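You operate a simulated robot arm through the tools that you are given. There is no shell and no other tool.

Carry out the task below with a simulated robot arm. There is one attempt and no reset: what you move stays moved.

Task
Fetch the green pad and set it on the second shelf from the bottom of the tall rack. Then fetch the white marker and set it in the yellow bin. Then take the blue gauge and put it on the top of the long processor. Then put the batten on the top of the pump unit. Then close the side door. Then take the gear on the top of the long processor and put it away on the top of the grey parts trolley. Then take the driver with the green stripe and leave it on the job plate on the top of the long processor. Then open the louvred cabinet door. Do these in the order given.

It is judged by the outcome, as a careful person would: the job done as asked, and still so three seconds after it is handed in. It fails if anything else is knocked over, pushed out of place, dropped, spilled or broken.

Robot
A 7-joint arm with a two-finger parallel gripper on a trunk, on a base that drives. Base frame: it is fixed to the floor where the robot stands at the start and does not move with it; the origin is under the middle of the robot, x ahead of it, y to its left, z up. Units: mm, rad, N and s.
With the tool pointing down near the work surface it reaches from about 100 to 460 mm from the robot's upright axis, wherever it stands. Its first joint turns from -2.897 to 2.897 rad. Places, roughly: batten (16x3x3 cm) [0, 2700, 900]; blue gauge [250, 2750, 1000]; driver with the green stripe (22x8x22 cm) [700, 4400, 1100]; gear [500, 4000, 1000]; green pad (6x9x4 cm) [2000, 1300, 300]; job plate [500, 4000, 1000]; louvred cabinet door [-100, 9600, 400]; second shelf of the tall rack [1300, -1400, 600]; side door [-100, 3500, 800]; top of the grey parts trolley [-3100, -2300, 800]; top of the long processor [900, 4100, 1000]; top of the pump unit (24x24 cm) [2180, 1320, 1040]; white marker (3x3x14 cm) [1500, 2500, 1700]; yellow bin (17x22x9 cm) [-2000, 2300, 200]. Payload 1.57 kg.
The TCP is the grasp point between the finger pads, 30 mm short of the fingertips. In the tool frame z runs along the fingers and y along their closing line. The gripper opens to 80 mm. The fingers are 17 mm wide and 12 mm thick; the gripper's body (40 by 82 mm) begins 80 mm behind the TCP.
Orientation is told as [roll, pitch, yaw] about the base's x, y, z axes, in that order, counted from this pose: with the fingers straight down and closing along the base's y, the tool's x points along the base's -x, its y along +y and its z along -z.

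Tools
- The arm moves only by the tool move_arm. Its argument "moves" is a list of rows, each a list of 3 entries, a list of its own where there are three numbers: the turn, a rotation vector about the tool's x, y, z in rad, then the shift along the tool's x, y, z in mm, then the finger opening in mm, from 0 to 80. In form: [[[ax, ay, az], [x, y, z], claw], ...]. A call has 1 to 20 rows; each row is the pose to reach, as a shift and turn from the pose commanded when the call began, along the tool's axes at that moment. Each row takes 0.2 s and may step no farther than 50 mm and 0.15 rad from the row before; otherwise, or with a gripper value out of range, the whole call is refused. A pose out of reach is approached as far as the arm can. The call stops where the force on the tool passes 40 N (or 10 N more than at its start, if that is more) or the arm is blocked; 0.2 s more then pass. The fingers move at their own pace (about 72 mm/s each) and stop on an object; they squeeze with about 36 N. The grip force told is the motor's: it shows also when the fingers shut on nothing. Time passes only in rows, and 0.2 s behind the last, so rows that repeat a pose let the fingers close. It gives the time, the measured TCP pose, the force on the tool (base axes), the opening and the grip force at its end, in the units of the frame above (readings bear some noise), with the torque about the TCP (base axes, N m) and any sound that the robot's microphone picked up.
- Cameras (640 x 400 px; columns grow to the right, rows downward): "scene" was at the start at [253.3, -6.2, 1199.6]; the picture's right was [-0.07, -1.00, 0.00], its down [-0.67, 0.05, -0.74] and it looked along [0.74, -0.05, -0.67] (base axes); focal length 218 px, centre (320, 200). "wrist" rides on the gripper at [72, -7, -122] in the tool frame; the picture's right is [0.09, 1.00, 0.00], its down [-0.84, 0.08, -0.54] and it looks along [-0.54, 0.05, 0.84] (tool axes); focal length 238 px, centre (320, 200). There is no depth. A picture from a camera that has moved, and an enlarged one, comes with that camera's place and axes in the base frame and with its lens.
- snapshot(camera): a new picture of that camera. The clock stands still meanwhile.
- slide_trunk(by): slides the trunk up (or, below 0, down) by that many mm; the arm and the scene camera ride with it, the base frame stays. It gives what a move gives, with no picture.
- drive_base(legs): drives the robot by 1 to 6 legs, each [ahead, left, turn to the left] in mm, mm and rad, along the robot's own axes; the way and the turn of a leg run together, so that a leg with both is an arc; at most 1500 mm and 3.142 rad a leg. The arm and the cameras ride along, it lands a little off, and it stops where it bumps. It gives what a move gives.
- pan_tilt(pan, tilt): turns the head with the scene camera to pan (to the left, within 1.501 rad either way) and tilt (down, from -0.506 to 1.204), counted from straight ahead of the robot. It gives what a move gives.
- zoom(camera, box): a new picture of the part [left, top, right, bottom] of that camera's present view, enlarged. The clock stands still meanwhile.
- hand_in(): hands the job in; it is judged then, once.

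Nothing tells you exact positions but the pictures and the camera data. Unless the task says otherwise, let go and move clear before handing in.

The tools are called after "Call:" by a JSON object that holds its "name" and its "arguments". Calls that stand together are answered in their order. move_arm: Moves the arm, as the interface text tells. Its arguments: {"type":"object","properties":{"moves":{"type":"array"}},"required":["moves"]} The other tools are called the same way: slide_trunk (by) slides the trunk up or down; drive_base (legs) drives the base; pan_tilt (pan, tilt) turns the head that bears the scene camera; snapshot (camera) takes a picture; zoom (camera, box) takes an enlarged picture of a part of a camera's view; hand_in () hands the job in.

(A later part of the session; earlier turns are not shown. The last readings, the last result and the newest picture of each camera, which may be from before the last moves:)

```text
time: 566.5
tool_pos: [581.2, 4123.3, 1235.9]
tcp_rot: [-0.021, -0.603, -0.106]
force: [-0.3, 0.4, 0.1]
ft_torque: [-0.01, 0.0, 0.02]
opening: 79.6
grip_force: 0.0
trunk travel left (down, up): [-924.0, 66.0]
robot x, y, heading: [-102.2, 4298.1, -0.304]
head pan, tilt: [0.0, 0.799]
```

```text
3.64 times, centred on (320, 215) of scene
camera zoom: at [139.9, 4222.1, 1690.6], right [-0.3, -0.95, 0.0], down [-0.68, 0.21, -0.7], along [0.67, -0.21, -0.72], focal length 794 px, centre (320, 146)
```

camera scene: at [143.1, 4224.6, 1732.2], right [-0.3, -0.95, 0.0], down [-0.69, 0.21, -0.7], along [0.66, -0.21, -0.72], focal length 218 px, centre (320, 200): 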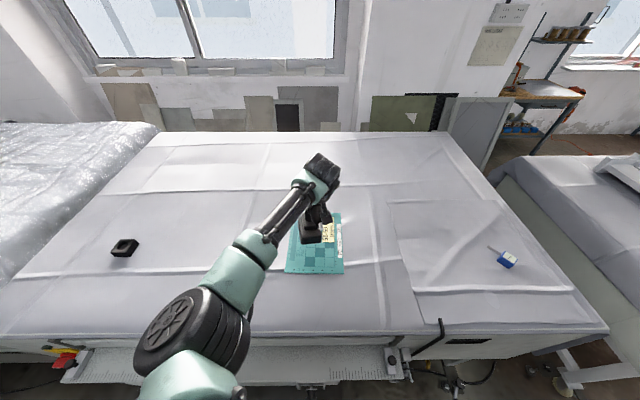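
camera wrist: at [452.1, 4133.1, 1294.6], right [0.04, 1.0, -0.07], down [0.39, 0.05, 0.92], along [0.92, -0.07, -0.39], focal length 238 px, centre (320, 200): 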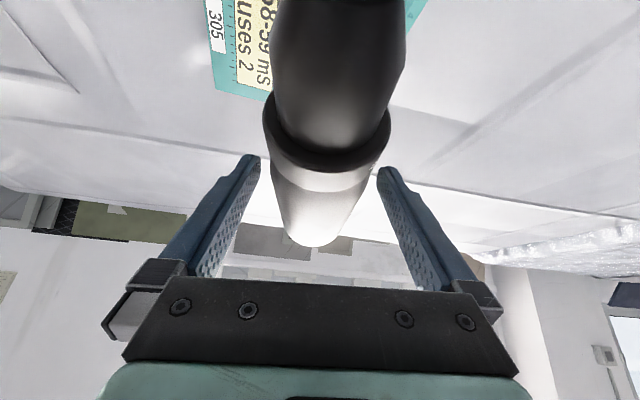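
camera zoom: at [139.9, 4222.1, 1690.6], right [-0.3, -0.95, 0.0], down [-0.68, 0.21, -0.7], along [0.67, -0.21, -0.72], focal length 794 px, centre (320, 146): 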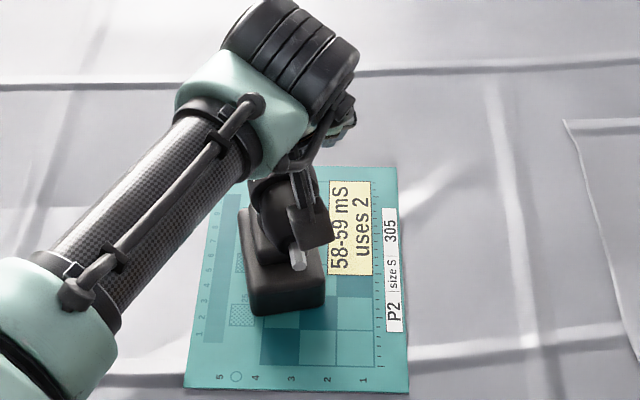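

Driver stands still, centred between the open fingers. Rising.

Call:
{"name": "slide_trunk", "arguments": {"by": 66}}

Call:
{"name": "move_arm", "arguments": {"moves": [[[0, 0, 0], [-8, 0, -12], 80], [[0, 0, 0], [-17, 0, -25], 80], [[0, 0, 0], [10, 0, -45], 80], [[0, 0, 0], [45, 0, -70], 80], [[0, 0, 0], [80, 0, -95], 80], [[0, 0, 0], [110, 0, -115], 80]]}}

Call:
{"name": "snapshot", "arguments": {"camera": "scene"}}

Call:
{"name": "snapshot", "arguments": {"camera": "wrist"}}

```text
time: 567.6
tool_pos: [579.6, 4123.4, 1301.1]
tcp_rot: [-0.024, -0.604, -0.11]
force: [-0.3, -1.2, 0.1]
ft_torque: [0.01, 0.04, 0.03]
opening: 80.0
grip_force: 0.0
trunk travel left (down, up): [-990.0, 0.0]
robot x, y, heading: [-98.3, 4297.5, -0.302]
head pan, tilt: [0.0, 0.799]
```

```text
time: 569.0
tool_pos: [424.3, 4142.5, 1333.7]
tcp_rot: [-0.022, -0.607, -0.107]
force: [0.0, 0.3, 0.2]
ft_torque: [-0.01, 0.02, 0.01]
opening: 80.0
grip_force: 0.1
trunk travel left (down, up): [-990.0, 0.0]
robot x, y, heading: [-101.0, 4297.8, -0.304]
head pan, tilt: [0.0, 0.799]
```

```text
taken
camera scene: at [139.0, 4222.5, 1756.8], right [-0.3, -0.95, 0.0], down [-0.68, 0.21, -0.7], along [0.67, -0.21, -0.72], focal length 218 px, centre (320, 200)
```

scene: 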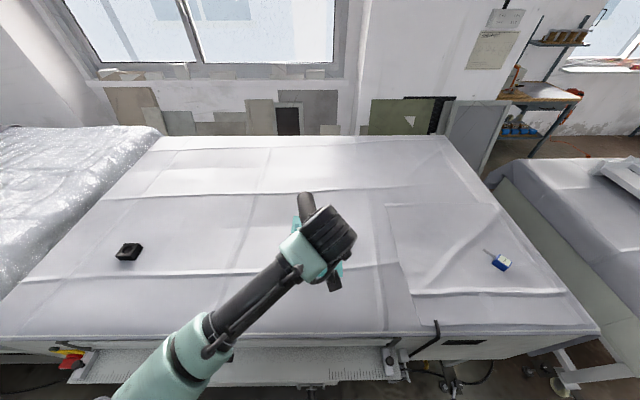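

```text
taken
camera wrist: at [296.3, 4152.9, 1394.4], right [0.04, 1.0, -0.07], down [0.39, 0.05, 0.92], along [0.92, -0.07, -0.38], focal length 238 px, centre (320, 200)
```

wrist: 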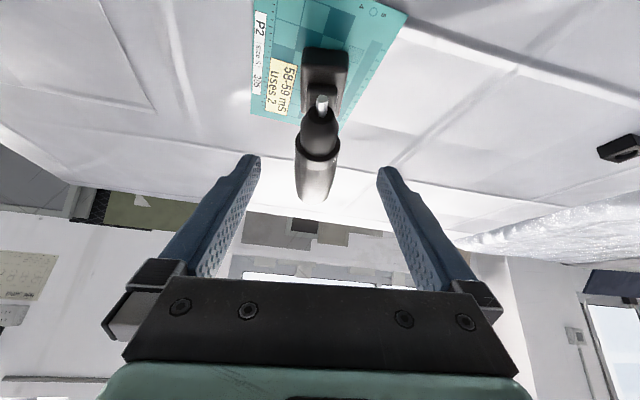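

The driver stands on the job plate. Now I back off, restore the tool, and head up the hall toward the louvred cabinet.

Call:
{"name": "drive_base", "arguments": {"legs": [[-350, 0, 0]]}}

Call:
{"name": "move_arm", "arguments": {"moves": [[[0, 0.13, 0], [0, 0, 0], 80], [[0, 0.26, 0], [0, 0, 0], 60], [[0, 0.39, 0], [0, 0, 0], 40], [[0, 0.52, 0], [0, 0, 0], 20], [[0.0, 0.6, 0], [0, 0, 0], 0], [[-0.02, 0.605, 0.1], [0, 0, 0], 0]]}}

Call:
{"name": "drive_base", "arguments": {"legs": [[0, 0, 1.571]]}}

Call:
{"name": "pan_tilt", "arguments": {"pan": 0.0, "tilt": 0.3}}

Call:
{"name": "snapshot", "arguments": {"camera": "scene"}}

```text
time: 571.2
tool_pos: [95.4, 4244.6, 1333.9]
tcp_rot: [-0.022, -0.604, -0.114]
force: [0.1, 0.2, -0.4]
ft_torque: [0.01, -0.01, -0.01]
opening: 79.9
grip_force: 0.1
trunk travel left (down, up): [-990.0, 0.0]
robot x, y, heading: [-430.2, 4404.9, -0.312]
head pan, tilt: [0.0, 0.799]
```

```text
time: 572.6
tool_pos: [95.8, 4241.9, 1335.3]
tcp_rot: [0.029, 0.001, -0.217]
force: [-0.2, -0.1, 0.2]
ft_torque: [0.01, 0.0, 0.02]
opening: 0.0
grip_force: 21.1
trunk travel left (down, up): [-990.0, 0.0]
robot x, y, heading: [-424.7, 4401.5, -0.313]
head pan, tilt: [0.0, 0.799]
```

```text
time: 576.8
tool_pos: [-269.2, 4925.8, 1334.0]
tcp_rot: [0.03, 0.002, 1.353]
force: [0.1, 0.3, 0.7]
ft_torque: [0.0, -0.03, 0.01]
opening: 0.0
grip_force: 21.0
trunk travel left (down, up): [-990.0, 0.0]
robot x, y, heading: [-427.7, 4405.2, 1.26]
head pan, tilt: [0.0, 0.799]
```

```text
time: 577.8
tool_pos: [-267.6, 4925.9, 1334.7]
tcp_rot: [0.03, 0.002, 1.352]
force: [-0.1, -0.5, 0.2]
ft_torque: [0.0, 0.02, 0.03]
opening: 0.0
grip_force: 21.2
trunk travel left (down, up): [-990.0, 0.0]
robot x, y, heading: [-427.1, 4401.8, 1.258]
head pan, tilt: [0.0, 0.3]
```

```text
taken
camera scene: at [-346.7, 4652.4, 1800.9], right [0.95, -0.31, 0.0], down [-0.09, -0.28, -0.95], along [0.29, 0.91, -0.3], focal length 218 px, centre (320, 200)
```

scene: 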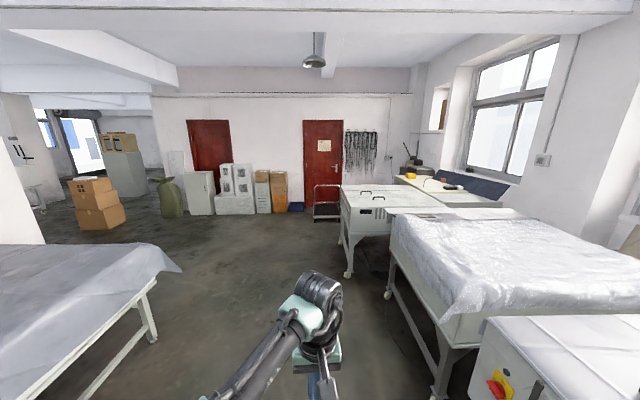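

Call:
{"name": "zoom", "arguments": {"camera": "scene", "box": [160, 140, 400, 240]}}

```text
2.67 times, centred on (280, 190) of scene
camera zoom: at [-346.7, 4652.4, 1800.9], right [0.95, -0.31, 0.0], down [-0.09, -0.28, -0.95], along [0.29, 0.91, -0.3], focal length 582 px, centre (427, 227)
```

zoom: 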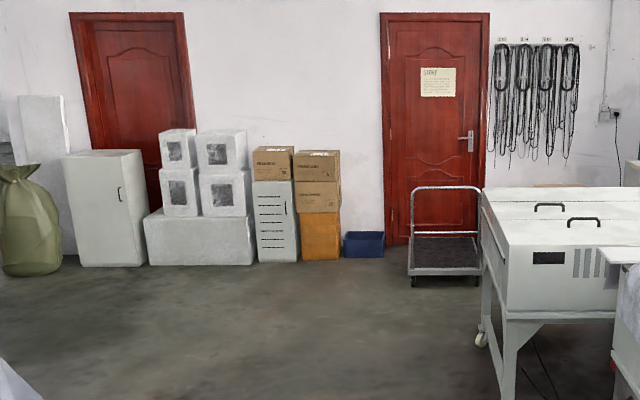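

The louvred cabinet is at about (-160, 9565): light grey, slots in its door, small handle at upper right, so hinged left. Driving up the hall.

Call:
{"name": "drive_base", "arguments": {"legs": [[1450, 0, 0.015], [1450, 0, 0], [300, 1200, 0]]}}

Call:
{"name": "pan_tilt", "arguments": {"pan": 0.0, "tilt": 0.3}}

Call:
{"name": "snapshot", "arguments": {"camera": "scene"}}

```text
time: 597.6
tool_pos: [-388.3, 8339.3, 1333.1]
tcp_rot: [0.03, 0.003, 1.319]
force: [0.8, 0.0, 0.8]
ft_torque: [-0.01, 0.02, -0.01]
opening: 0.1
grip_force: 20.9
trunk travel left (down, up): [-990.0, 0.0]
robot x, y, heading: [-565.5, 7823.1, 1.229]
head pan, tilt: [0.0, 0.3]
```

```text
time: 598.2
tool_pos: [-387.8, 8340.6, 1334.4]
tcp_rot: [0.03, 0.001, 1.318]
force: [0.4, 0.9, -0.3]
ft_torque: [-0.03, 0.0, 0.0]
opening: 0.0
grip_force: 21.4
trunk travel left (down, up): [-990.0, 0.0]
robot x, y, heading: [-563.3, 7825.0, 1.223]
head pan, tilt: [0.0, 0.3]
```

```text
taken
camera scene: at [-475.9, 8069.5, 1801.0], right [0.94, -0.34, 0.0], down [-0.1, -0.28, -0.96], along [0.32, 0.9, -0.3], focal length 218 px, centre (320, 200)
```

scene: 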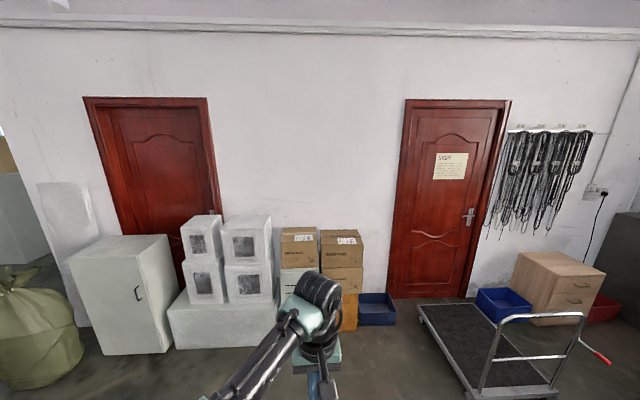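

The hand hides the cabinet; I lower the trunk and draw in the arm for a better look.

Call:
{"name": "move_arm", "arguments": {"moves": [[[0, 0, 0], [40, 30, 20], 0], [[0, 0, 0], [80, 60, 40], 0], [[0, 0, 0], [120, 90, 70], 0], [[0, 0, 0], [150, 120, 100], 0]]}}

Call:
{"name": "slide_trunk", "arguments": {"by": -350}}

Call:
{"name": "slide_trunk", "arguments": {"by": -150}}

Call:
{"name": "snapshot", "arguments": {"camera": "scene"}}

Call:
{"name": "zoom", "arguments": {"camera": "scene", "box": [220, 180, 400, 340]}}

```text
refused: row 1 steps farther than a row can; nothing moved
```

```text
time: 601.6
tool_pos: [-387.8, 8339.2, 983.4]
tcp_rot: [0.031, 0.002, 1.32]
force: [0.0, -0.2, -0.7]
ft_torque: [-0.02, -0.01, 0.02]
opening: 0.1
grip_force: 21.7
trunk travel left (down, up): [-640.0, 350.0]
robot x, y, heading: [-562.5, 7820.0, 1.222]
head pan, tilt: [0.0, 0.3]
```

```text
time: 603.4
tool_pos: [-388.6, 8339.6, 834.4]
tcp_rot: [0.03, 0.004, 1.321]
force: [-0.1, -0.1, -1.0]
ft_torque: [0.01, -0.01, -0.02]
opening: 0.0
grip_force: 21.4
trunk travel left (down, up): [-490.0, 500.0]
robot x, y, heading: [-566.0, 7826.8, 1.226]
head pan, tilt: [0.0, 0.3]
```

```text
taken
camera scene: at [-476.0, 8069.4, 1301.0], right [0.94, -0.34, 0.0], down [-0.1, -0.28, -0.96], along [0.32, 0.9, -0.3], focal length 218 px, centre (320, 200)
```

scene: 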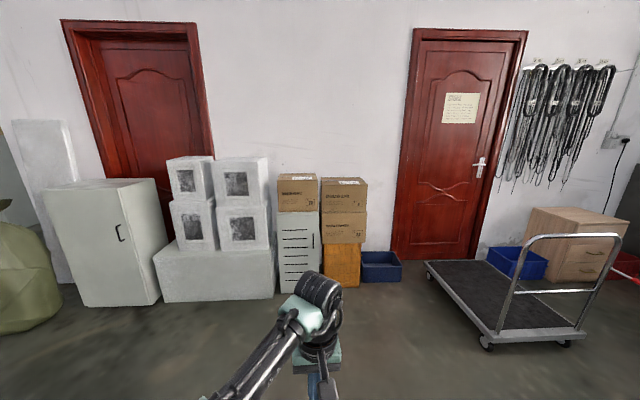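

```text
2.50 times, centred on (310, 260) of scene
camera zoom: at [-476.0, 8069.4, 1301.0], right [0.94, -0.34, 0.0], down [-0.1, -0.28, -0.96], along [0.32, 0.9, -0.3], focal length 546 px, centre (345, 50)
```

zoom: 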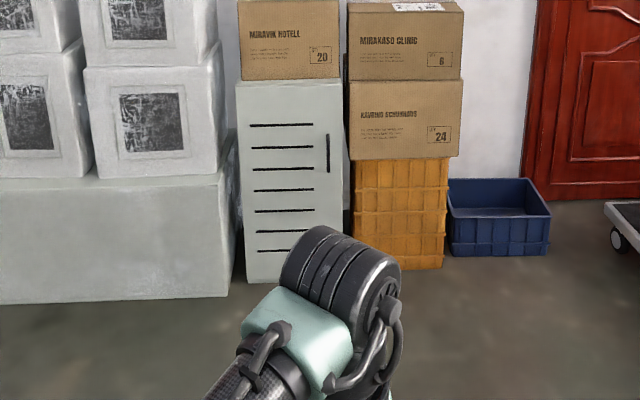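

The cabinet front is ~325 mm wide, 710 mm high; the handle is a vertical bar at z≈400–540 near the right edge, hinge at left. I square up to it, then set the tool level.

Call:
{"name": "drive_base", "arguments": {"legs": [[600, 0, 0.047]]}}

Call:
{"name": "move_arm", "arguments": {"moves": [[[0.03, 0, 0.047], [0, 0, 0], 40], [[0.03, 0, 0.094], [0, 0, 0], 60], [[0.03, 0, 0.094], [0, 0, 0], 60]]}}

Call:
{"name": "move_arm", "arguments": {"moves": [[[0, -0.13, 0], [-5, 0, -8], 60], [[0, -0.26, 0], [-10, 0, -16], 60], [[0, -0.39, 0], [-15, 0, -24], 60], [[0, -0.52, 0], [-20, 0, -32], 60], [[0, -0.65, 0], [-25, 0, -40], 60], [[0, -0.78, 0], [-30, 0, -48], 60], [[0, -0.91, 0], [-35, 0, -56], 60], [[0, -1.04, 0], [-40, 0, -64], 60], [[0, -1.17, 0], [-45, 0, -72], 60], [[0, -1.3, 0], [-50, 0, -80], 60], [[0, -1.43, 0], [-55, 0, -88], 60], [[0, -1.571, 0], [-55, 0, -90], 60]]}}

Call:
{"name": "slide_trunk", "arguments": {"by": -300}}

Call:
{"name": "pan_tilt", "arguments": {"pan": 0.0, "tilt": 0.4}}

Call:
{"name": "snapshot", "arguments": {"camera": "scene"}}

Call:
{"name": "snapshot", "arguments": {"camera": "wrist"}}

```text
time: 606.7
tool_pos: [-225.5, 8910.9, 835.1]
tcp_rot: [0.029, 0.002, 1.369]
force: [-0.1, 0.8, -0.2]
ft_torque: [-0.02, -0.03, -0.01]
opening: 0.0
grip_force: 21.7
trunk travel left (down, up): [-490.0, 500.0]
robot x, y, heading: [-378.1, 8385.4, 1.277]
head pan, tilt: [0.0, 0.3]
```

```text
time: 607.5
tool_pos: [-224.5, 8910.9, 833.9]
tcp_rot: [0.001, 0.002, 1.275]
force: [-0.3, 0.1, -0.2]
ft_torque: [0.02, 0.01, -0.01]
opening: 60.0
grip_force: 0.0
trunk travel left (down, up): [-490.0, 500.0]
robot x, y, heading: [-373.0, 8384.6, 1.269]
head pan, tilt: [0.0, 0.3]
```

```text
time: 610.1
tool_pos: [-209.3, 8963.2, 925.3]
tcp_rot: [0.712, -1.571, 0.564]
force: [0.6, 0.0, 0.1]
ft_torque: [0.01, -0.02, 0.0]
opening: 60.3
grip_force: 0.0
trunk travel left (down, up): [-490.0, 500.0]
robot x, y, heading: [-375.0, 8383.2, 1.271]
head pan, tilt: [0.0, 0.3]
```

```text
time: 613.1
tool_pos: [-209.1, 8963.6, 625.0]
tcp_rot: [-0.27, -1.57, 1.545]
force: [-0.3, -0.4, 0.9]
ft_torque: [0.02, -0.01, 0.0]
opening: 60.2
grip_force: 0.0
trunk travel left (down, up): [-190.0, 800.0]
robot x, y, heading: [-376.9, 8386.3, 1.27]
head pan, tilt: [0.0, 0.3]
```

```text
time: 613.8
tool_pos: [-210.0, 8963.1, 624.9]
tcp_rot: [-0.271, -1.569, 1.544]
force: [-0.1, -0.7, -0.5]
ft_torque: [-0.01, -0.01, -0.02]
opening: 59.8
grip_force: 0.0
trunk travel left (down, up): [-190.0, 800.0]
robot x, y, heading: [-380.3, 8384.0, 1.272]
head pan, tilt: [0.0, 0.4]
```

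```text
taken
camera scene: at [-299.9, 8635.7, 991.7], right [0.96, -0.29, 0.0], down [-0.11, -0.37, -0.92], along [0.27, 0.88, -0.39], focal length 218 px, centre (320, 200)
```

scene: 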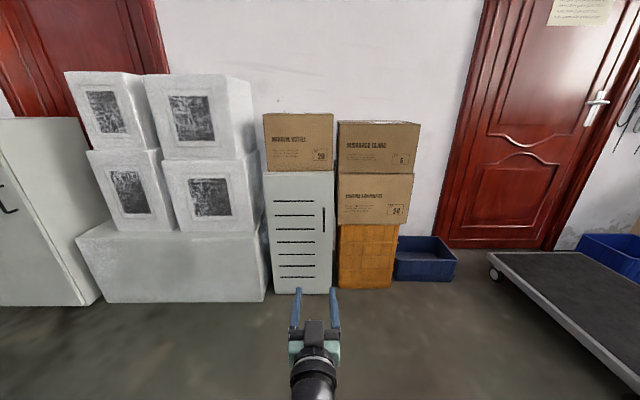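

```text
taken
camera wrist: at [-238.2, 8844.6, 552.3], right [-0.95, 0.29, -0.09], down [-0.23, -0.49, 0.84], along [0.2, 0.82, 0.54], focal length 238 px, centre (320, 200)
```

wrist: 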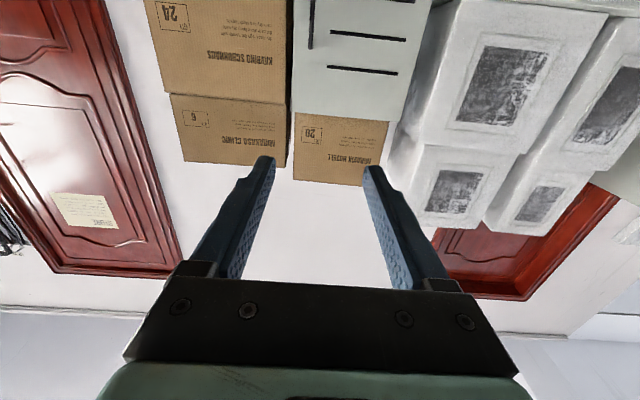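

Tool level. Zooming on the cabinet's handle.

Call:
{"name": "zoom", "arguments": {"camera": "scene", "box": [250, 160, 350, 300]}}

Call:
{"name": "zoom", "arguments": {"camera": "scene", "box": [300, 190, 350, 250]}}

```text
2.86 times, centred on (300, 230) of scene
camera zoom: at [-299.9, 8635.7, 991.7], right [0.96, -0.29, 0.0], down [-0.11, -0.37, -0.92], along [0.27, 0.88, -0.39], focal length 624 px, centre (377, 114)
```

zoom: 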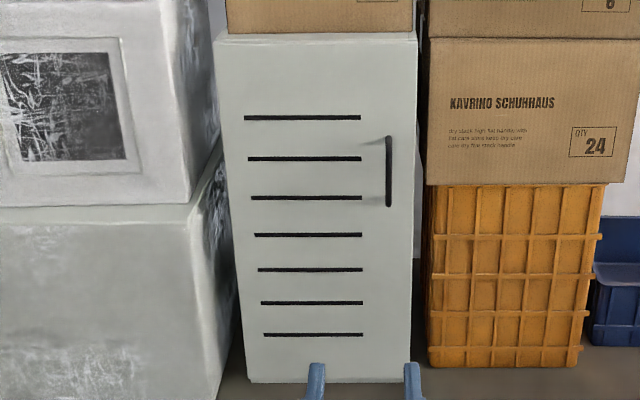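

```text
6.67 times, centred on (325, 220) of scene
camera zoom: at [-299.9, 8635.7, 991.7], right [0.96, -0.29, 0.0], down [-0.11, -0.37, -0.92], along [0.27, 0.88, -0.39], focal length 1456 px, centre (287, 67)
```

zoom: 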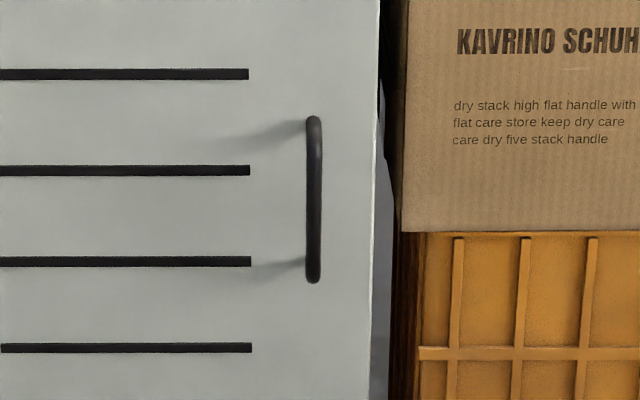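

The handle is a round vertical U-bar standing off the door, z≈428–556, near (-9, 9518). I lower to its height and drive closer.

Call:
{"name": "slide_trunk", "arguments": {"by": -133}}

Call:
{"name": "drive_base", "arguments": {"legs": [[470, -28, 0.02]]}}

Call:
{"name": "snapshot", "arguments": {"camera": "wrist"}}

Call:
{"name": "snapshot", "arguments": {"camera": "scene"}}

```text
time: 615.4
tool_pos: [-209.7, 8963.9, 492.1]
tcp_rot: [-0.276, -1.57, 1.548]
force: [-0.7, 1.4, 0.2]
ft_torque: [-0.01, 0.03, 0.03]
opening: 60.3
grip_force: 0.0
trunk travel left (down, up): [-57.0, 933.0]
robot x, y, heading: [-377.8, 8386.2, 1.269]
head pan, tilt: [0.0, 0.4]
```

```text
time: 618.2
tool_pos: [-52.8, 9411.8, 492.6]
tcp_rot: [-0.248, -1.57, 1.536]
force: [-0.5, -0.7, 1.5]
ft_torque: [0.02, 0.01, -0.02]
opening: 59.8
grip_force: 0.2
trunk travel left (down, up): [-57.0, 933.0]
robot x, y, heading: [-213.1, 8833.3, 1.288]
head pan, tilt: [0.0, 0.4]
```

```text
taken
camera wrist: at [-80.6, 9291.6, 419.3], right [-0.96, 0.28, -0.09], down [-0.23, -0.5, 0.84], along [0.19, 0.82, 0.54], focal length 238 px, centre (320, 200)
```

wrist: 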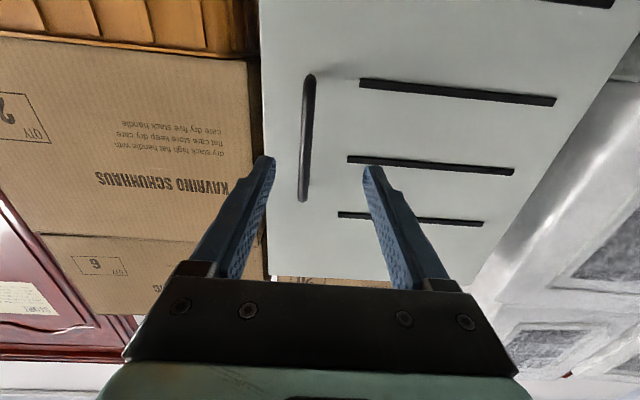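

```text
taken
camera scene: at [-139.5, 9081.9, 858.7], right [0.96, -0.28, 0.0], down [-0.11, -0.37, -0.92], along [0.26, 0.88, -0.39], focal length 218 px, centre (320, 200)
```

scene: 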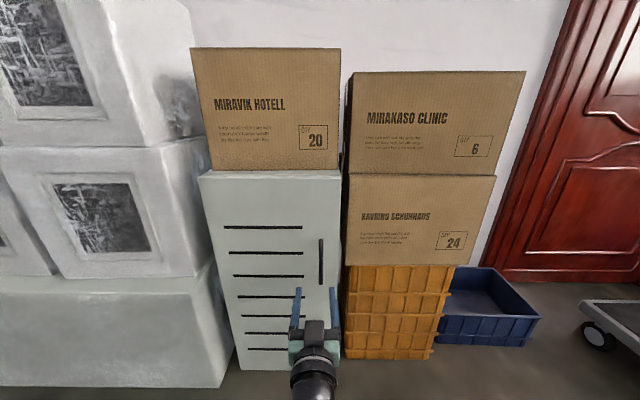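

Triangulated: handle bar at (-13, 9501), z 442–564. Aligning and approaching.

Call:
{"name": "move_arm", "arguments": {"moves": [[[0, 0, 0], [-5, -7, 15], 60], [[0, 0, 0], [-10, -13.2, 30], 60], [[0, 0, 0], [-10, -13.2, 50], 60], [[0, 0, 0], [-10, -13.2, 50], 60]]}}

Call:
{"name": "snapshot", "arguments": {"camera": "wrist"}}

Call:
{"name": "zoom", "arguments": {"camera": "scene", "box": [260, 200, 380, 360]}}

```text
time: 619.2
tool_pos: [-26.9, 9453.8, 500.2]
tcp_rot: [-0.341, -1.571, 1.627]
force: [0.2, -0.1, 0.2]
ft_torque: [0.01, -0.02, 0.01]
opening: 60.0
grip_force: 0.0
trunk travel left (down, up): [-57.0, 933.0]
robot x, y, heading: [-210.5, 8829.1, 1.287]
head pan, tilt: [0.0, 0.4]
```

```text
taken
camera wrist: at [-53.5, 9335.2, 429.0], right [-0.96, 0.28, -0.09], down [-0.23, -0.5, 0.84], along [0.19, 0.82, 0.54], focal length 238 px, centre (320, 200)
```

wrist: 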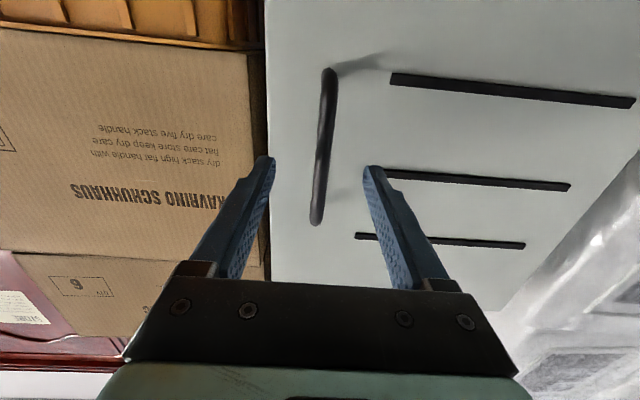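

```text
2.50 times, centred on (320, 280) of scene
camera zoom: at [-139.5, 9082.0, 858.7], right [0.96, -0.28, 0.0], down [-0.11, -0.37, -0.92], along [0.26, 0.88, -0.39], focal length 546 px, centre (320, 0)
```

zoom: 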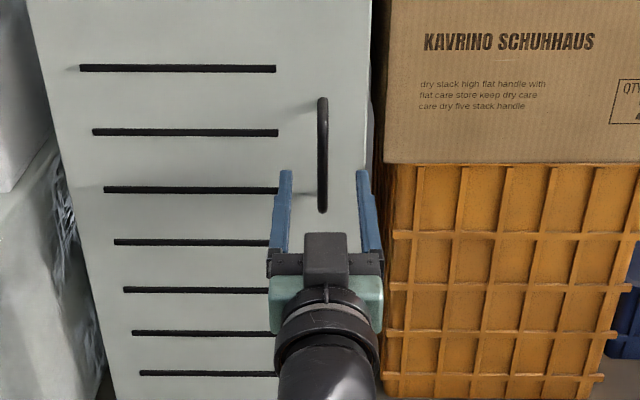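

Handle centred between the fingers. Moving 47 mm in.

Call:
{"name": "move_arm", "arguments": {"moves": [[[0, 0, 0], [0, 0, 16], 60], [[0, 0, 0], [0, 0, 32], 60], [[0, 0, 0], [0, 0, 42], 60], [[0, 0, 0], [0, 0, 47], 60]]}}

Call:
{"name": "snapshot", "arguments": {"camera": "wrist"}}

```text
time: 620.1
tool_pos: [-12.8, 9494.4, 500.1]
tcp_rot: [-0.296, -1.57, 1.579]
force: [-5.6, -8.7, -0.5]
ft_torque: [0.02, 0.01, -0.3]
opening: 58.0
grip_force: 0.1
trunk travel left (down, up): [-57.0, 933.0]
robot x, y, heading: [-210.4, 8828.6, 1.285]
head pan, tilt: [0.0, 0.4]
stopped in row 4: the force on the tool passed its limit at 58 N (the readings are from after the stop); the commanded pose is now the measured one
```

```text
taken
camera wrist: at [-41.0, 9374.1, 428.8], right [-0.96, 0.28, -0.09], down [-0.23, -0.5, 0.84], along [0.19, 0.82, 0.54], focal length 238 px, centre (320, 200)
```

wrist: 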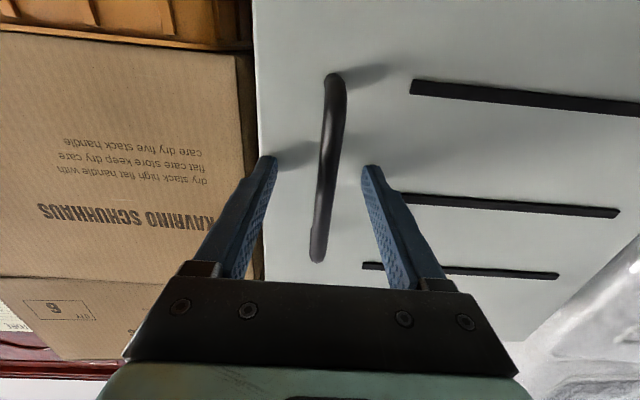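

The fingertips touched the door face; the bar is well inside the fingers. I back off 4 mm and close on the bar.

Call:
{"name": "move_arm", "arguments": {"moves": [[[0, 0, 0], [0, 0, -3], 60], [[0, 0, 0], [0, 0, -4], 40], [[0, 0, 0], [0, 0, -4], 20], [[0, 0, 0], [0, 0, -4], 5], [[0, 0, 0], [0, 0, -4], 0], [[0, 0, 0], [0, 0, -4], 0]]}}

Call:
{"name": "snapshot", "arguments": {"camera": "wrist"}}

```text
time: 621.5
tool_pos: [-17.0, 9491.2, 500.9]
tcp_rot: [-0.036, -1.568, 1.327]
force: [-14.3, 0.9, 0.3]
ft_torque: [-0.27, 0.1, -0.06]
opening: 10.8
grip_force: 28.9
trunk travel left (down, up): [-57.0, 933.0]
robot x, y, heading: [-211.7, 8831.6, 1.284]
head pan, tilt: [0.0, 0.4]
```

```text
taken
camera wrist: at [-43.9, 9371.7, 428.7], right [-0.96, 0.28, -0.09], down [-0.22, -0.5, 0.84], along [0.18, 0.82, 0.54], focal length 238 px, centre (320, 200)
```

wrist: 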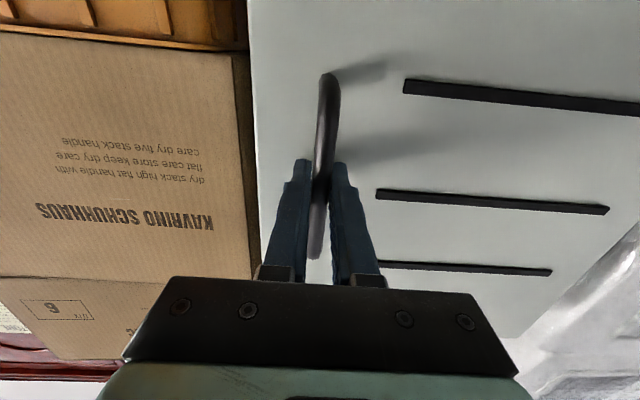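

The bar is gripped (10.8 mm). Now pulling along the door's arc about its left hinge, first 15°.

Call:
{"name": "move_arm", "arguments": {"moves": [[[0.044, 0, 0], [0, 1, -11], 0], [[0.0873, 0, 0], [0, 2.3, -22.2], 0], [[0.131, 0, 0], [0, 4.2, -33.3], 0], [[0.1745, 0, 0], [0, 6.5, -44.4], 0], [[0.218, 0, 0], [0, 9.4, -55.2], 0], [[0.2618, 0, 0], [0, 12.7, -65.9], 0]]}}

Call:
{"name": "snapshot", "arguments": {"camera": "wrist"}}

Call:
{"name": "snapshot", "arguments": {"camera": "scene"}}

```text
time: 622.9
tool_pos: [-53.9, 9434.9, 499.9]
tcp_rot: [0.09, -1.564, 0.959]
force: [-27.9, 24.6, 1.5]
ft_torque: [0.18, -0.12, -0.17]
opening: 10.7
grip_force: 28.8
trunk travel left (down, up): [-57.0, 933.0]
robot x, y, heading: [-213.9, 8831.8, 1.282]
head pan, tilt: [0.0, 0.4]
```

```text
taken
camera wrist: at [-110.2, 9325.8, 429.0], right [-0.86, 0.5, -0.09], down [-0.34, -0.43, 0.84], along [0.38, 0.76, 0.54], focal length 238 px, centre (320, 200)
```

wrist: 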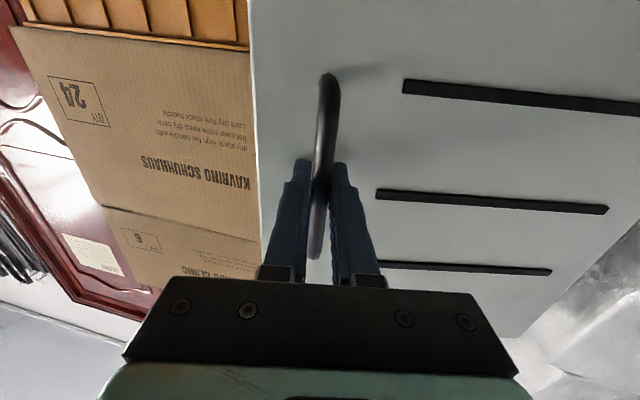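

```text
taken
camera scene: at [-140.4, 9082.3, 858.6], right [0.96, -0.28, 0.0], down [-0.11, -0.37, -0.92], along [0.26, 0.88, -0.39], focal length 218 px, centre (320, 200)
```

scene: 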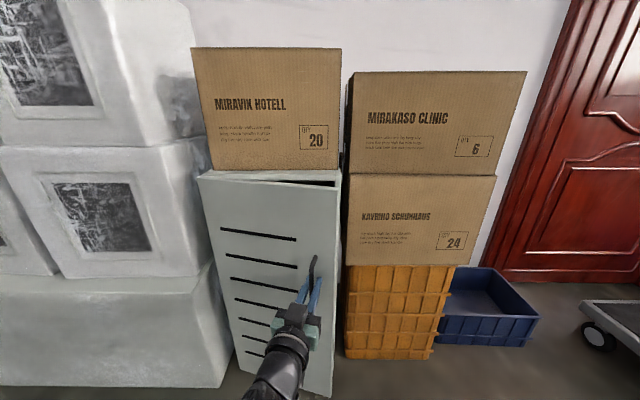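

The door is opening (~15°). The measured forces show the true hinge is a bit deeper; I correct the arc and continue to ~32°.

Call:
{"name": "move_arm", "arguments": {"moves": [[[0, 0, 0], [0, 10.2, -1.4], 0], [[0.044, 0, 0], [0, 13, -13.8], 0], [[0.088, 0, 0], [0, 15.7, -26.2], 0], [[0.138, 0, 0], [0, 19.5, -38.8], 0], [[0.188, 0, 0], [0, 23.8, -51.3], 0], [[0.238, 0, 0], [0, 28.8, -63.5], 0], [[0.288, 0, 0], [0, 34.4, -75.6], 0]]}}

Call:
{"name": "snapshot", "arguments": {"camera": "wrist"}}

Call:
{"name": "snapshot", "arguments": {"camera": "scene"}}

```text
time: 624.5
tool_pos: [-114.4, 9384.1, 501.5]
tcp_rot: [-0.447, -1.569, 1.185]
force: [-10.6, 15.9, 4.6]
ft_torque: [-0.52, 0.62, -0.05]
opening: 11.0
grip_force: 28.5
trunk travel left (down, up): [-57.0, 933.0]
robot x, y, heading: [-211.3, 8826.8, 1.287]
head pan, tilt: [0.0, 0.4]
```

```text
taken
camera wrist: at [-200.7, 9296.9, 428.6], right [-0.67, 0.74, -0.09], down [-0.45, -0.3, 0.84], along [0.59, 0.6, 0.54], focal length 238 px, centre (320, 200)
```

wrist: 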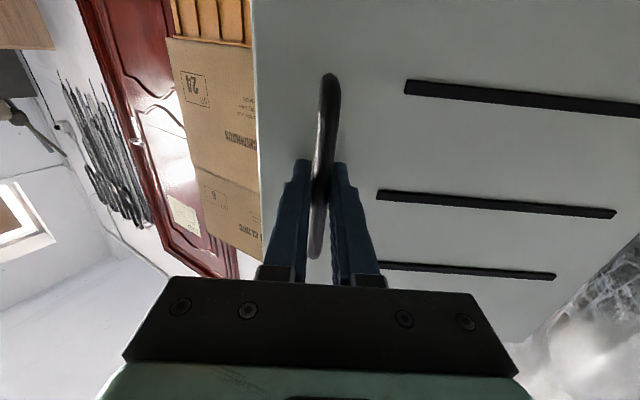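

```text
taken
camera scene: at [-139.8, 9081.8, 858.8], right [0.96, -0.28, 0.0], down [-0.11, -0.37, -0.92], along [0.26, 0.88, -0.39], focal length 218 px, centre (320, 200)
```

scene: 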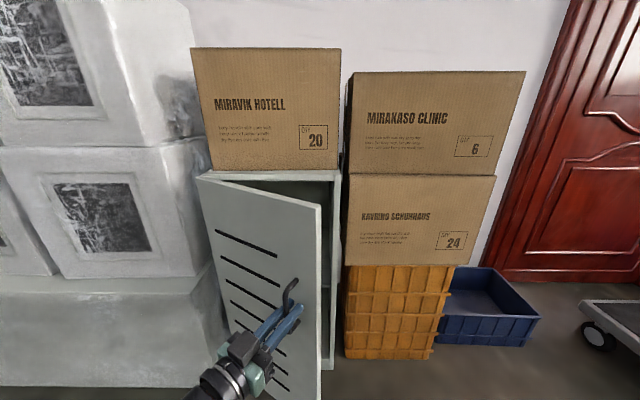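

Opening smoothly (~32°). Continuing the arc to ~55°.

Call:
{"name": "move_arm", "arguments": {"moves": [[[0.05, 0, 0], [0, 2.55, -13.1], 0], [[0.1, 0, 0], [0, 5.9, -25.8], 0], [[0.15, 0, 0], [0, 9.7, -38.6], 0], [[0.2, 0, 0], [0, 14.2, -51], 0], [[0.25, 0, 0], [0, 19.4, -63.3], 0], [[0.3, 0, 0], [0, 25.1, -75.1], 0], [[0.35, 0, 0], [0, 31.5, -86.9], 0], [[0.4, 0, 0], [0, 38.4, -98.1], 0]]}}

Call:
{"name": "snapshot", "arguments": {"camera": "wrist"}}

Call:
{"name": "snapshot", "arguments": {"camera": "scene"}}

```text
time: 626.3
tool_pos: [-211.1, 9347.5, 500.1]
tcp_rot: [-1.144, -1.567, 1.478]
force: [-2.1, 12.2, 0.8]
ft_torque: [0.34, -0.59, 0.0]
opening: 11.1
grip_force: 28.6
trunk travel left (down, up): [-57.0, 933.0]
robot x, y, heading: [-213.9, 8830.0, 1.283]
head pan, tilt: [0.0, 0.4]
```

```text
taken
camera wrist: at [-324.9, 9299.8, 428.2], right [-0.33, 0.94, -0.1], down [-0.54, -0.1, 0.84], along [0.78, 0.33, 0.54], focal length 238 px, centre (320, 200)
```

wrist: 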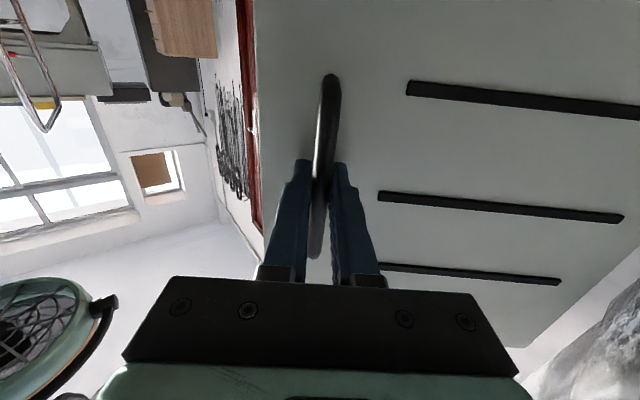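

```text
taken
camera scene: at [-139.7, 9081.9, 858.5], right [0.96, -0.28, 0.0], down [-0.11, -0.37, -0.92], along [0.26, 0.88, -0.39], focal length 218 px, centre (320, 200)
```

scene: 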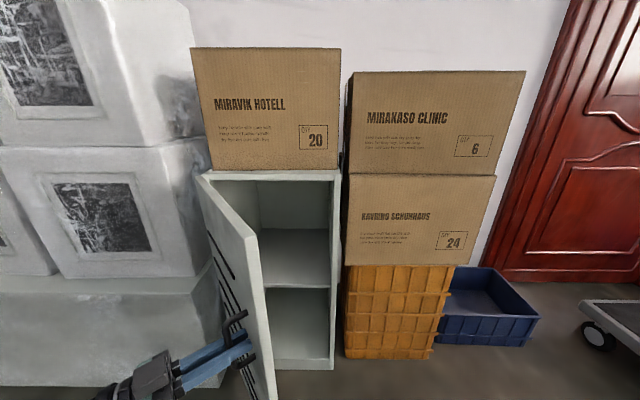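

The interior is now visible (~55°). Continuing to ~69°.

Call:
{"name": "move_arm", "arguments": {"moves": [[[0.05, 0, 0], [0, 2.5, -13], 0], [[0.1, 0, 0], [0, 5.8, -25.9], 0], [[0.15, 0, 0], [0, 9.7, -38.6], 0], [[0.2, 0, 0], [0, 14.2, -51.1], 0], [[0.25, 0, 0], [0, 19.3, -63.2], 0]]}}

Call:
{"name": "snapshot", "arguments": {"camera": "scene"}}

Call:
{"name": "snapshot", "arguments": {"camera": "wrist"}}

```text
time: 627.5
tool_pos: [-278.3, 9342.9, 500.7]
tcp_rot: [-1.094, -1.57, 1.177]
force: [0.0, -1.5, -0.4]
ft_torque: [0.01, 0.54, 0.0]
opening: 11.0
grip_force: 28.5
trunk travel left (down, up): [-57.0, 933.0]
robot x, y, heading: [-213.0, 8830.1, 1.283]
head pan, tilt: [0.0, 0.4]
```

```text
taken
camera scene: at [-139.6, 9081.6, 858.7], right [0.96, -0.28, 0.0], down [-0.11, -0.37, -0.92], along [0.26, 0.88, -0.39], focal length 218 px, centre (320, 200)
```

scene: 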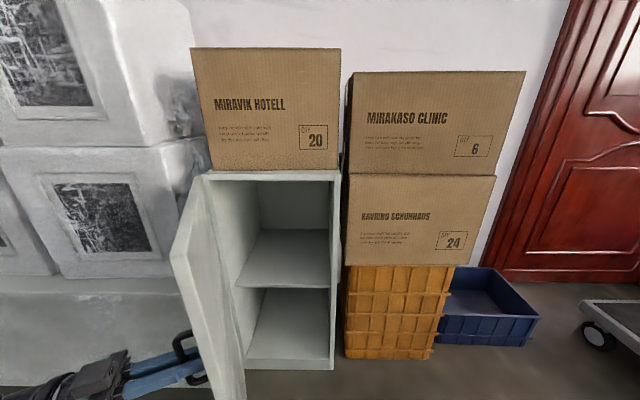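

```text
taken
camera wrist: at [-399.2, 9325.8, 428.1], right [-0.08, 0.99, -0.09], down [-0.55, 0.03, 0.84], along [0.83, 0.12, 0.54], focal length 238 px, centre (320, 200)
```

wrist: 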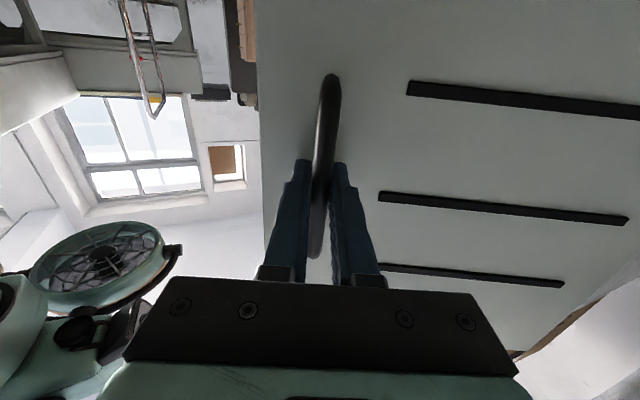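

Nearly perpendicular. A bit further to ~75°, then I open the fingers.

Call:
{"name": "move_arm", "arguments": {"moves": [[[0.05, 0, 0], [0, 2.6, -13], 0], [[0.1, 0, 0], [0, 5.9, -25.9], 0], [[0.1, 0, 0], [0, 5.9, -25.9], 0]]}}

Call:
{"name": "move_arm", "arguments": {"moves": [[[0, 0, 0], [0, 0, 0], 15], [[0, 0, 0], [0, 0, 0], 30], [[0, 0, 0], [0, 0, 0], 45], [[0, 0, 0], [0, 0, 0], 60], [[0, 0, 0], [0, 0, 0], 60]]}}

Call:
{"name": "snapshot", "arguments": {"camera": "wrist"}}

Call:
{"name": "snapshot", "arguments": {"camera": "scene"}}

```text
time: 628.3
tool_pos: [-303.5, 9345.9, 500.0]
tcp_rot: [-1.635, -1.566, 1.615]
force: [-1.2, -10.8, -1.0]
ft_torque: [0.16, 0.8, 0.01]
opening: 11.1
grip_force: 28.4
trunk travel left (down, up): [-57.0, 933.0]
robot x, y, heading: [-215.1, 8833.5, 1.288]
head pan, tilt: [0.0, 0.4]
```

```text
time: 629.5
tool_pos: [-304.2, 9345.8, 500.0]
tcp_rot: [-1.823, -1.567, 1.805]
force: [0.5, 0.2, 0.8]
ft_torque: [-0.02, 0.05, -0.01]
opening: 59.9
grip_force: 0.0
trunk travel left (down, up): [-57.0, 933.0]
robot x, y, heading: [-215.1, 8830.3, 1.284]
head pan, tilt: [0.0, 0.4]
```

```text
taken
camera wrist: at [-425.8, 9341.1, 427.9], right [0.02, 1.0, -0.1], down [-0.54, 0.09, 0.84], along [0.84, 0.04, 0.54], focal length 238 px, centre (320, 200)
```

wrist: 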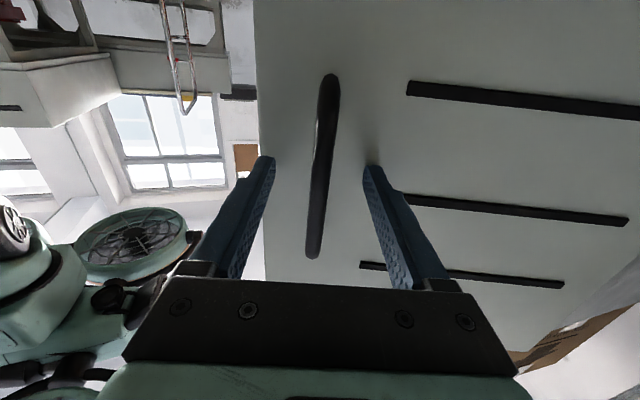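

```text
taken
camera scene: at [-139.7, 9081.7, 858.7], right [0.96, -0.28, 0.0], down [-0.11, -0.37, -0.92], along [0.26, 0.88, -0.39], focal length 218 px, centre (320, 200)
```

scene: 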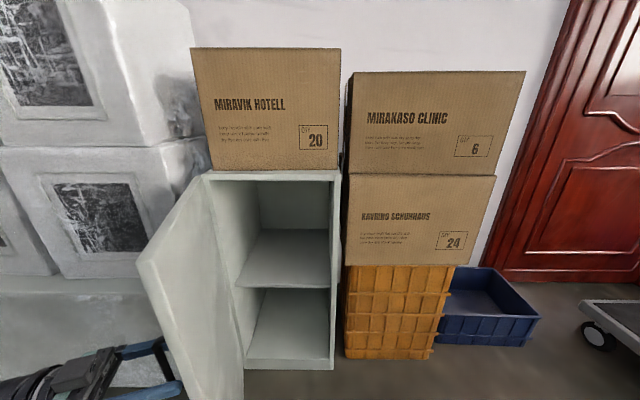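

The door is open and released. I withdraw the hand off the handle by sliding the base sideways, then back away.

Call:
{"name": "drive_base", "arguments": {"legs": [[-20, 67, 0]]}}

Call:
{"name": "snapshot", "arguments": {"camera": "wrist"}}

Call:
{"name": "snapshot", "arguments": {"camera": "scene"}}

```text
time: 630.5
tool_pos: [-375.8, 9346.8, 501.2]
tcp_rot: [-1.762, -1.567, 1.746]
force: [0.5, 0.4, 0.7]
ft_torque: [0.02, 0.01, 0.01]
opening: 59.9
grip_force: 0.1
trunk travel left (down, up): [-57.0, 933.0]
robot x, y, heading: [-283.8, 8831.0, 1.285]
head pan, tilt: [0.0, 0.4]
```

```text
taken
camera wrist: at [-497.2, 9341.4, 428.0], right [0.02, 1.0, -0.09], down [-0.54, 0.09, 0.84], along [0.84, 0.04, 0.54], focal length 238 px, centre (320, 200)
```

wrist: 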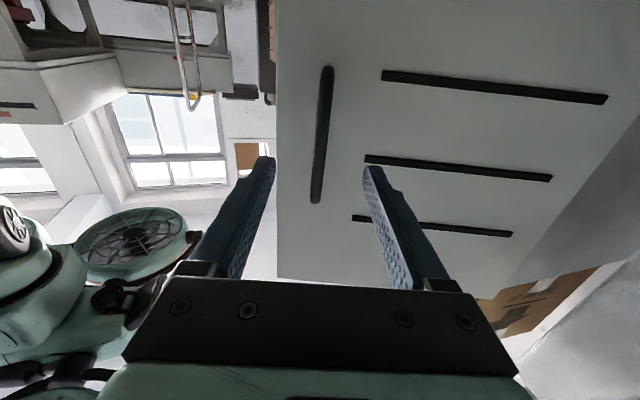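

```text
taken
camera scene: at [-211.0, 9082.1, 858.7], right [0.96, -0.28, 0.0], down [-0.11, -0.37, -0.92], along [0.26, 0.88, -0.39], focal length 218 px, centre (320, 200)
```

scene: 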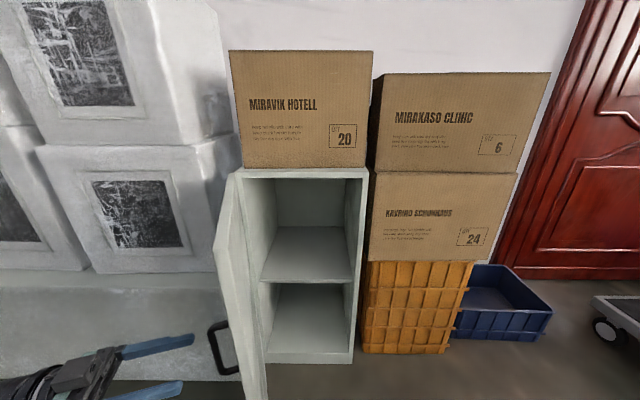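

Hand is clear and the door stays. To make it unmistakably wide open, I'll push it from the inside to about 90°. First back off and point the tool forward with closed fingers.

Call:
{"name": "drive_base", "arguments": {"legs": [[-260, 0, 0]]}}

Call:
{"name": "move_arm", "arguments": {"moves": [[[-0.13, 0, 0], [0, 2.4, 25], 40], [[-0.26, 0, 0], [0, 4.9, 50], 20], [[-0.39, 0, 0], [0, 7.4, 75], 0], [[-0.52, 0, 0], [0, 9.8, 100], 0], [[-0.65, 0, 0], [0, 12.3, 125], 0], [[-0.78, 0, 0], [0, 14.7, 150], 0], [[-0.91, 0, 0], [0, 17.2, 175], 0], [[-1.04, 0, 0], [0, 19.6, 200], 0], [[-1.17, 0, 0], [0, 22.1, 225], 0], [[-1.3, 0, 0], [0, 24.6, 250], 0]]}}

Call:
{"name": "snapshot", "arguments": {"camera": "scene"}}

```text
time: 632.4
tool_pos: [-449.8, 9095.9, 500.5]
tcp_rot: [-1.797, -1.567, 1.786]
force: [-0.3, -0.4, -0.4]
ft_torque: [0.02, 0.01, -0.01]
opening: 60.1
grip_force: 0.1
trunk travel left (down, up): [-57.0, 933.0]
robot x, y, heading: [-356.1, 8581.6, 1.287]
head pan, tilt: [0.0, 0.4]
```

```text
time: 634.6
tool_pos: [-200.2, 9119.0, 501.2]
tcp_rot: [0.072, -1.569, 1.217]
force: [-0.1, 0.4, -0.2]
ft_torque: [-0.01, 0.03, -0.01]
opening: 0.0
grip_force: 21.4
trunk travel left (down, up): [-57.0, 933.0]
robot x, y, heading: [-354.8, 8580.5, 1.286]
head pan, tilt: [0.0, 0.4]
```

```text
taken
camera scene: at [-284.8, 8832.5, 858.8], right [0.96, -0.28, 0.0], down [-0.11, -0.37, -0.92], along [0.26, 0.88, -0.39], focal length 218 px, centre (320, 200)
```

scene: 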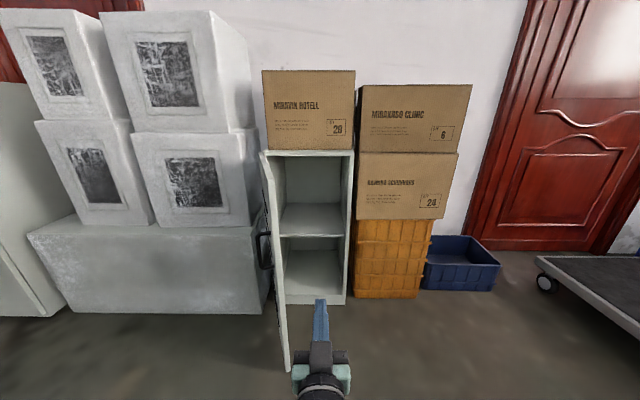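

Door is at ~80°. I move the closed fingers inside of it and push gently left to ~95°.

Call:
{"name": "drive_base", "arguments": {"legs": [[240, 0, 0]]}}

Call:
{"name": "snapshot", "arguments": {"camera": "scene"}}

Call:
{"name": "move_arm", "arguments": {"moves": [[[0, 0, 0], [0, 20, 0], 0], [[0, 0, 0], [0, 40, 0], 0], [[0, 0, 0], [0, 60, 0], 0], [[0, 0, 0], [0, 75, 0], 0], [[0, 0, 0], [0, 90, 0], 0], [[0, 0, 0], [0, 105, 0], 0], [[0, 0, 0], [0, 117, 0], 0], [[0, 0, 0], [0, 129, 0], 0], [[0, 0, 0], [0, 141, 0], 0], [[0, 0, 0], [0, 153, 0], 0], [[0, 0, 0], [0, 165, 0], 0]]}}

Call:
{"name": "snapshot", "arguments": {"camera": "scene"}}

```text
time: 636.3
tool_pos: [-132.3, 9349.7, 501.4]
tcp_rot: [-0.63, -1.567, 1.917]
force: [0.3, 0.2, -0.1]
ft_torque: [0.01, -0.03, 0.02]
opening: 0.0
grip_force: 21.4
trunk travel left (down, up): [-57.0, 933.0]
robot x, y, heading: [-290.1, 8811.8, 1.287]
head pan, tilt: [0.0, 0.4]
```

```text
taken
camera scene: at [-216.9, 9063.9, 858.7], right [0.96, -0.28, 0.0], down [-0.11, -0.37, -0.92], along [0.26, 0.88, -0.39], focal length 218 px, centre (320, 200)
```

scene: 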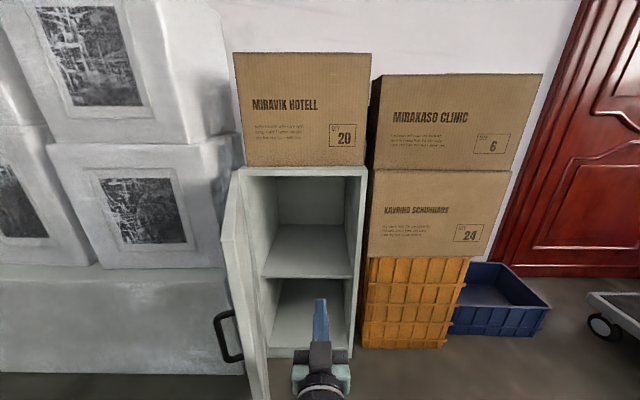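

```text
time: 638.7
tool_pos: [-291.4, 9395.0, 500.9]
tcp_rot: [-0.843, -1.569, 2.126]
force: [-0.7, 1.0, 0.5]
ft_torque: [0.0, -0.02, 0.01]
opening: 0.1
grip_force: 21.2
trunk travel left (down, up): [-57.0, 933.0]
robot x, y, heading: [-286.5, 8810.9, 1.289]
head pan, tilt: [0.0, 0.4]
```

```text
taken
camera scene: at [-216.8, 9063.9, 858.7], right [0.96, -0.28, 0.0], down [-0.11, -0.37, -0.92], along [0.26, 0.88, -0.39], focal length 218 px, centre (320, 200)
```

scene: 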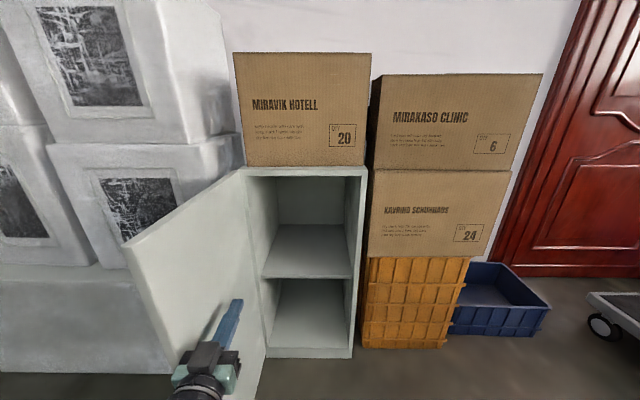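

The door is now wide open (about 95–100°). Moving the fingers away and backing off.

Call:
{"name": "move_arm", "arguments": {"moves": [[[0, 0, 0], [0, -30, 0], 0], [[0, 0, 0], [0, -70, 0], 0], [[0, 0, 0], [0, -110, 0], 0], [[0, 0, 0], [0, -150, 0], 0]]}}

Call:
{"name": "drive_base", "arguments": {"legs": [[-600, 0, 0]]}}

Call:
{"name": "snapshot", "arguments": {"camera": "scene"}}

```text
time: 639.7
tool_pos: [-144.6, 9353.4, 502.1]
tcp_rot: [-0.458, -1.569, 1.744]
force: [-1.1, 0.3, -0.4]
ft_torque: [-0.04, 0.0, 0.01]
opening: 0.0
grip_force: 21.0
trunk travel left (down, up): [-57.0, 933.0]
robot x, y, heading: [-292.2, 8810.1, 1.288]
head pan, tilt: [0.0, 0.4]
```

```text
time: 643.0
tool_pos: [-303.7, 8794.0, 500.6]
tcp_rot: [-0.563, -1.568, 1.844]
force: [-0.3, 0.2, -0.3]
ft_torque: [0.0, -0.03, 0.01]
opening: 0.3
grip_force: 21.4
trunk travel left (down, up): [-57.0, 933.0]
robot x, y, heading: [-454.1, 8255.4, 1.283]
head pan, tilt: [0.0, 0.4]
```

```text
taken
camera scene: at [-379.8, 8506.6, 858.7], right [0.96, -0.28, 0.0], down [-0.11, -0.37, -0.92], along [0.26, 0.88, -0.39], focal length 218 px, centre (320, 200)
```

scene: 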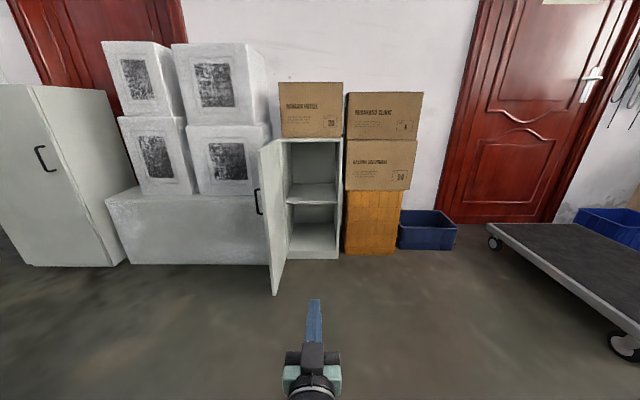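

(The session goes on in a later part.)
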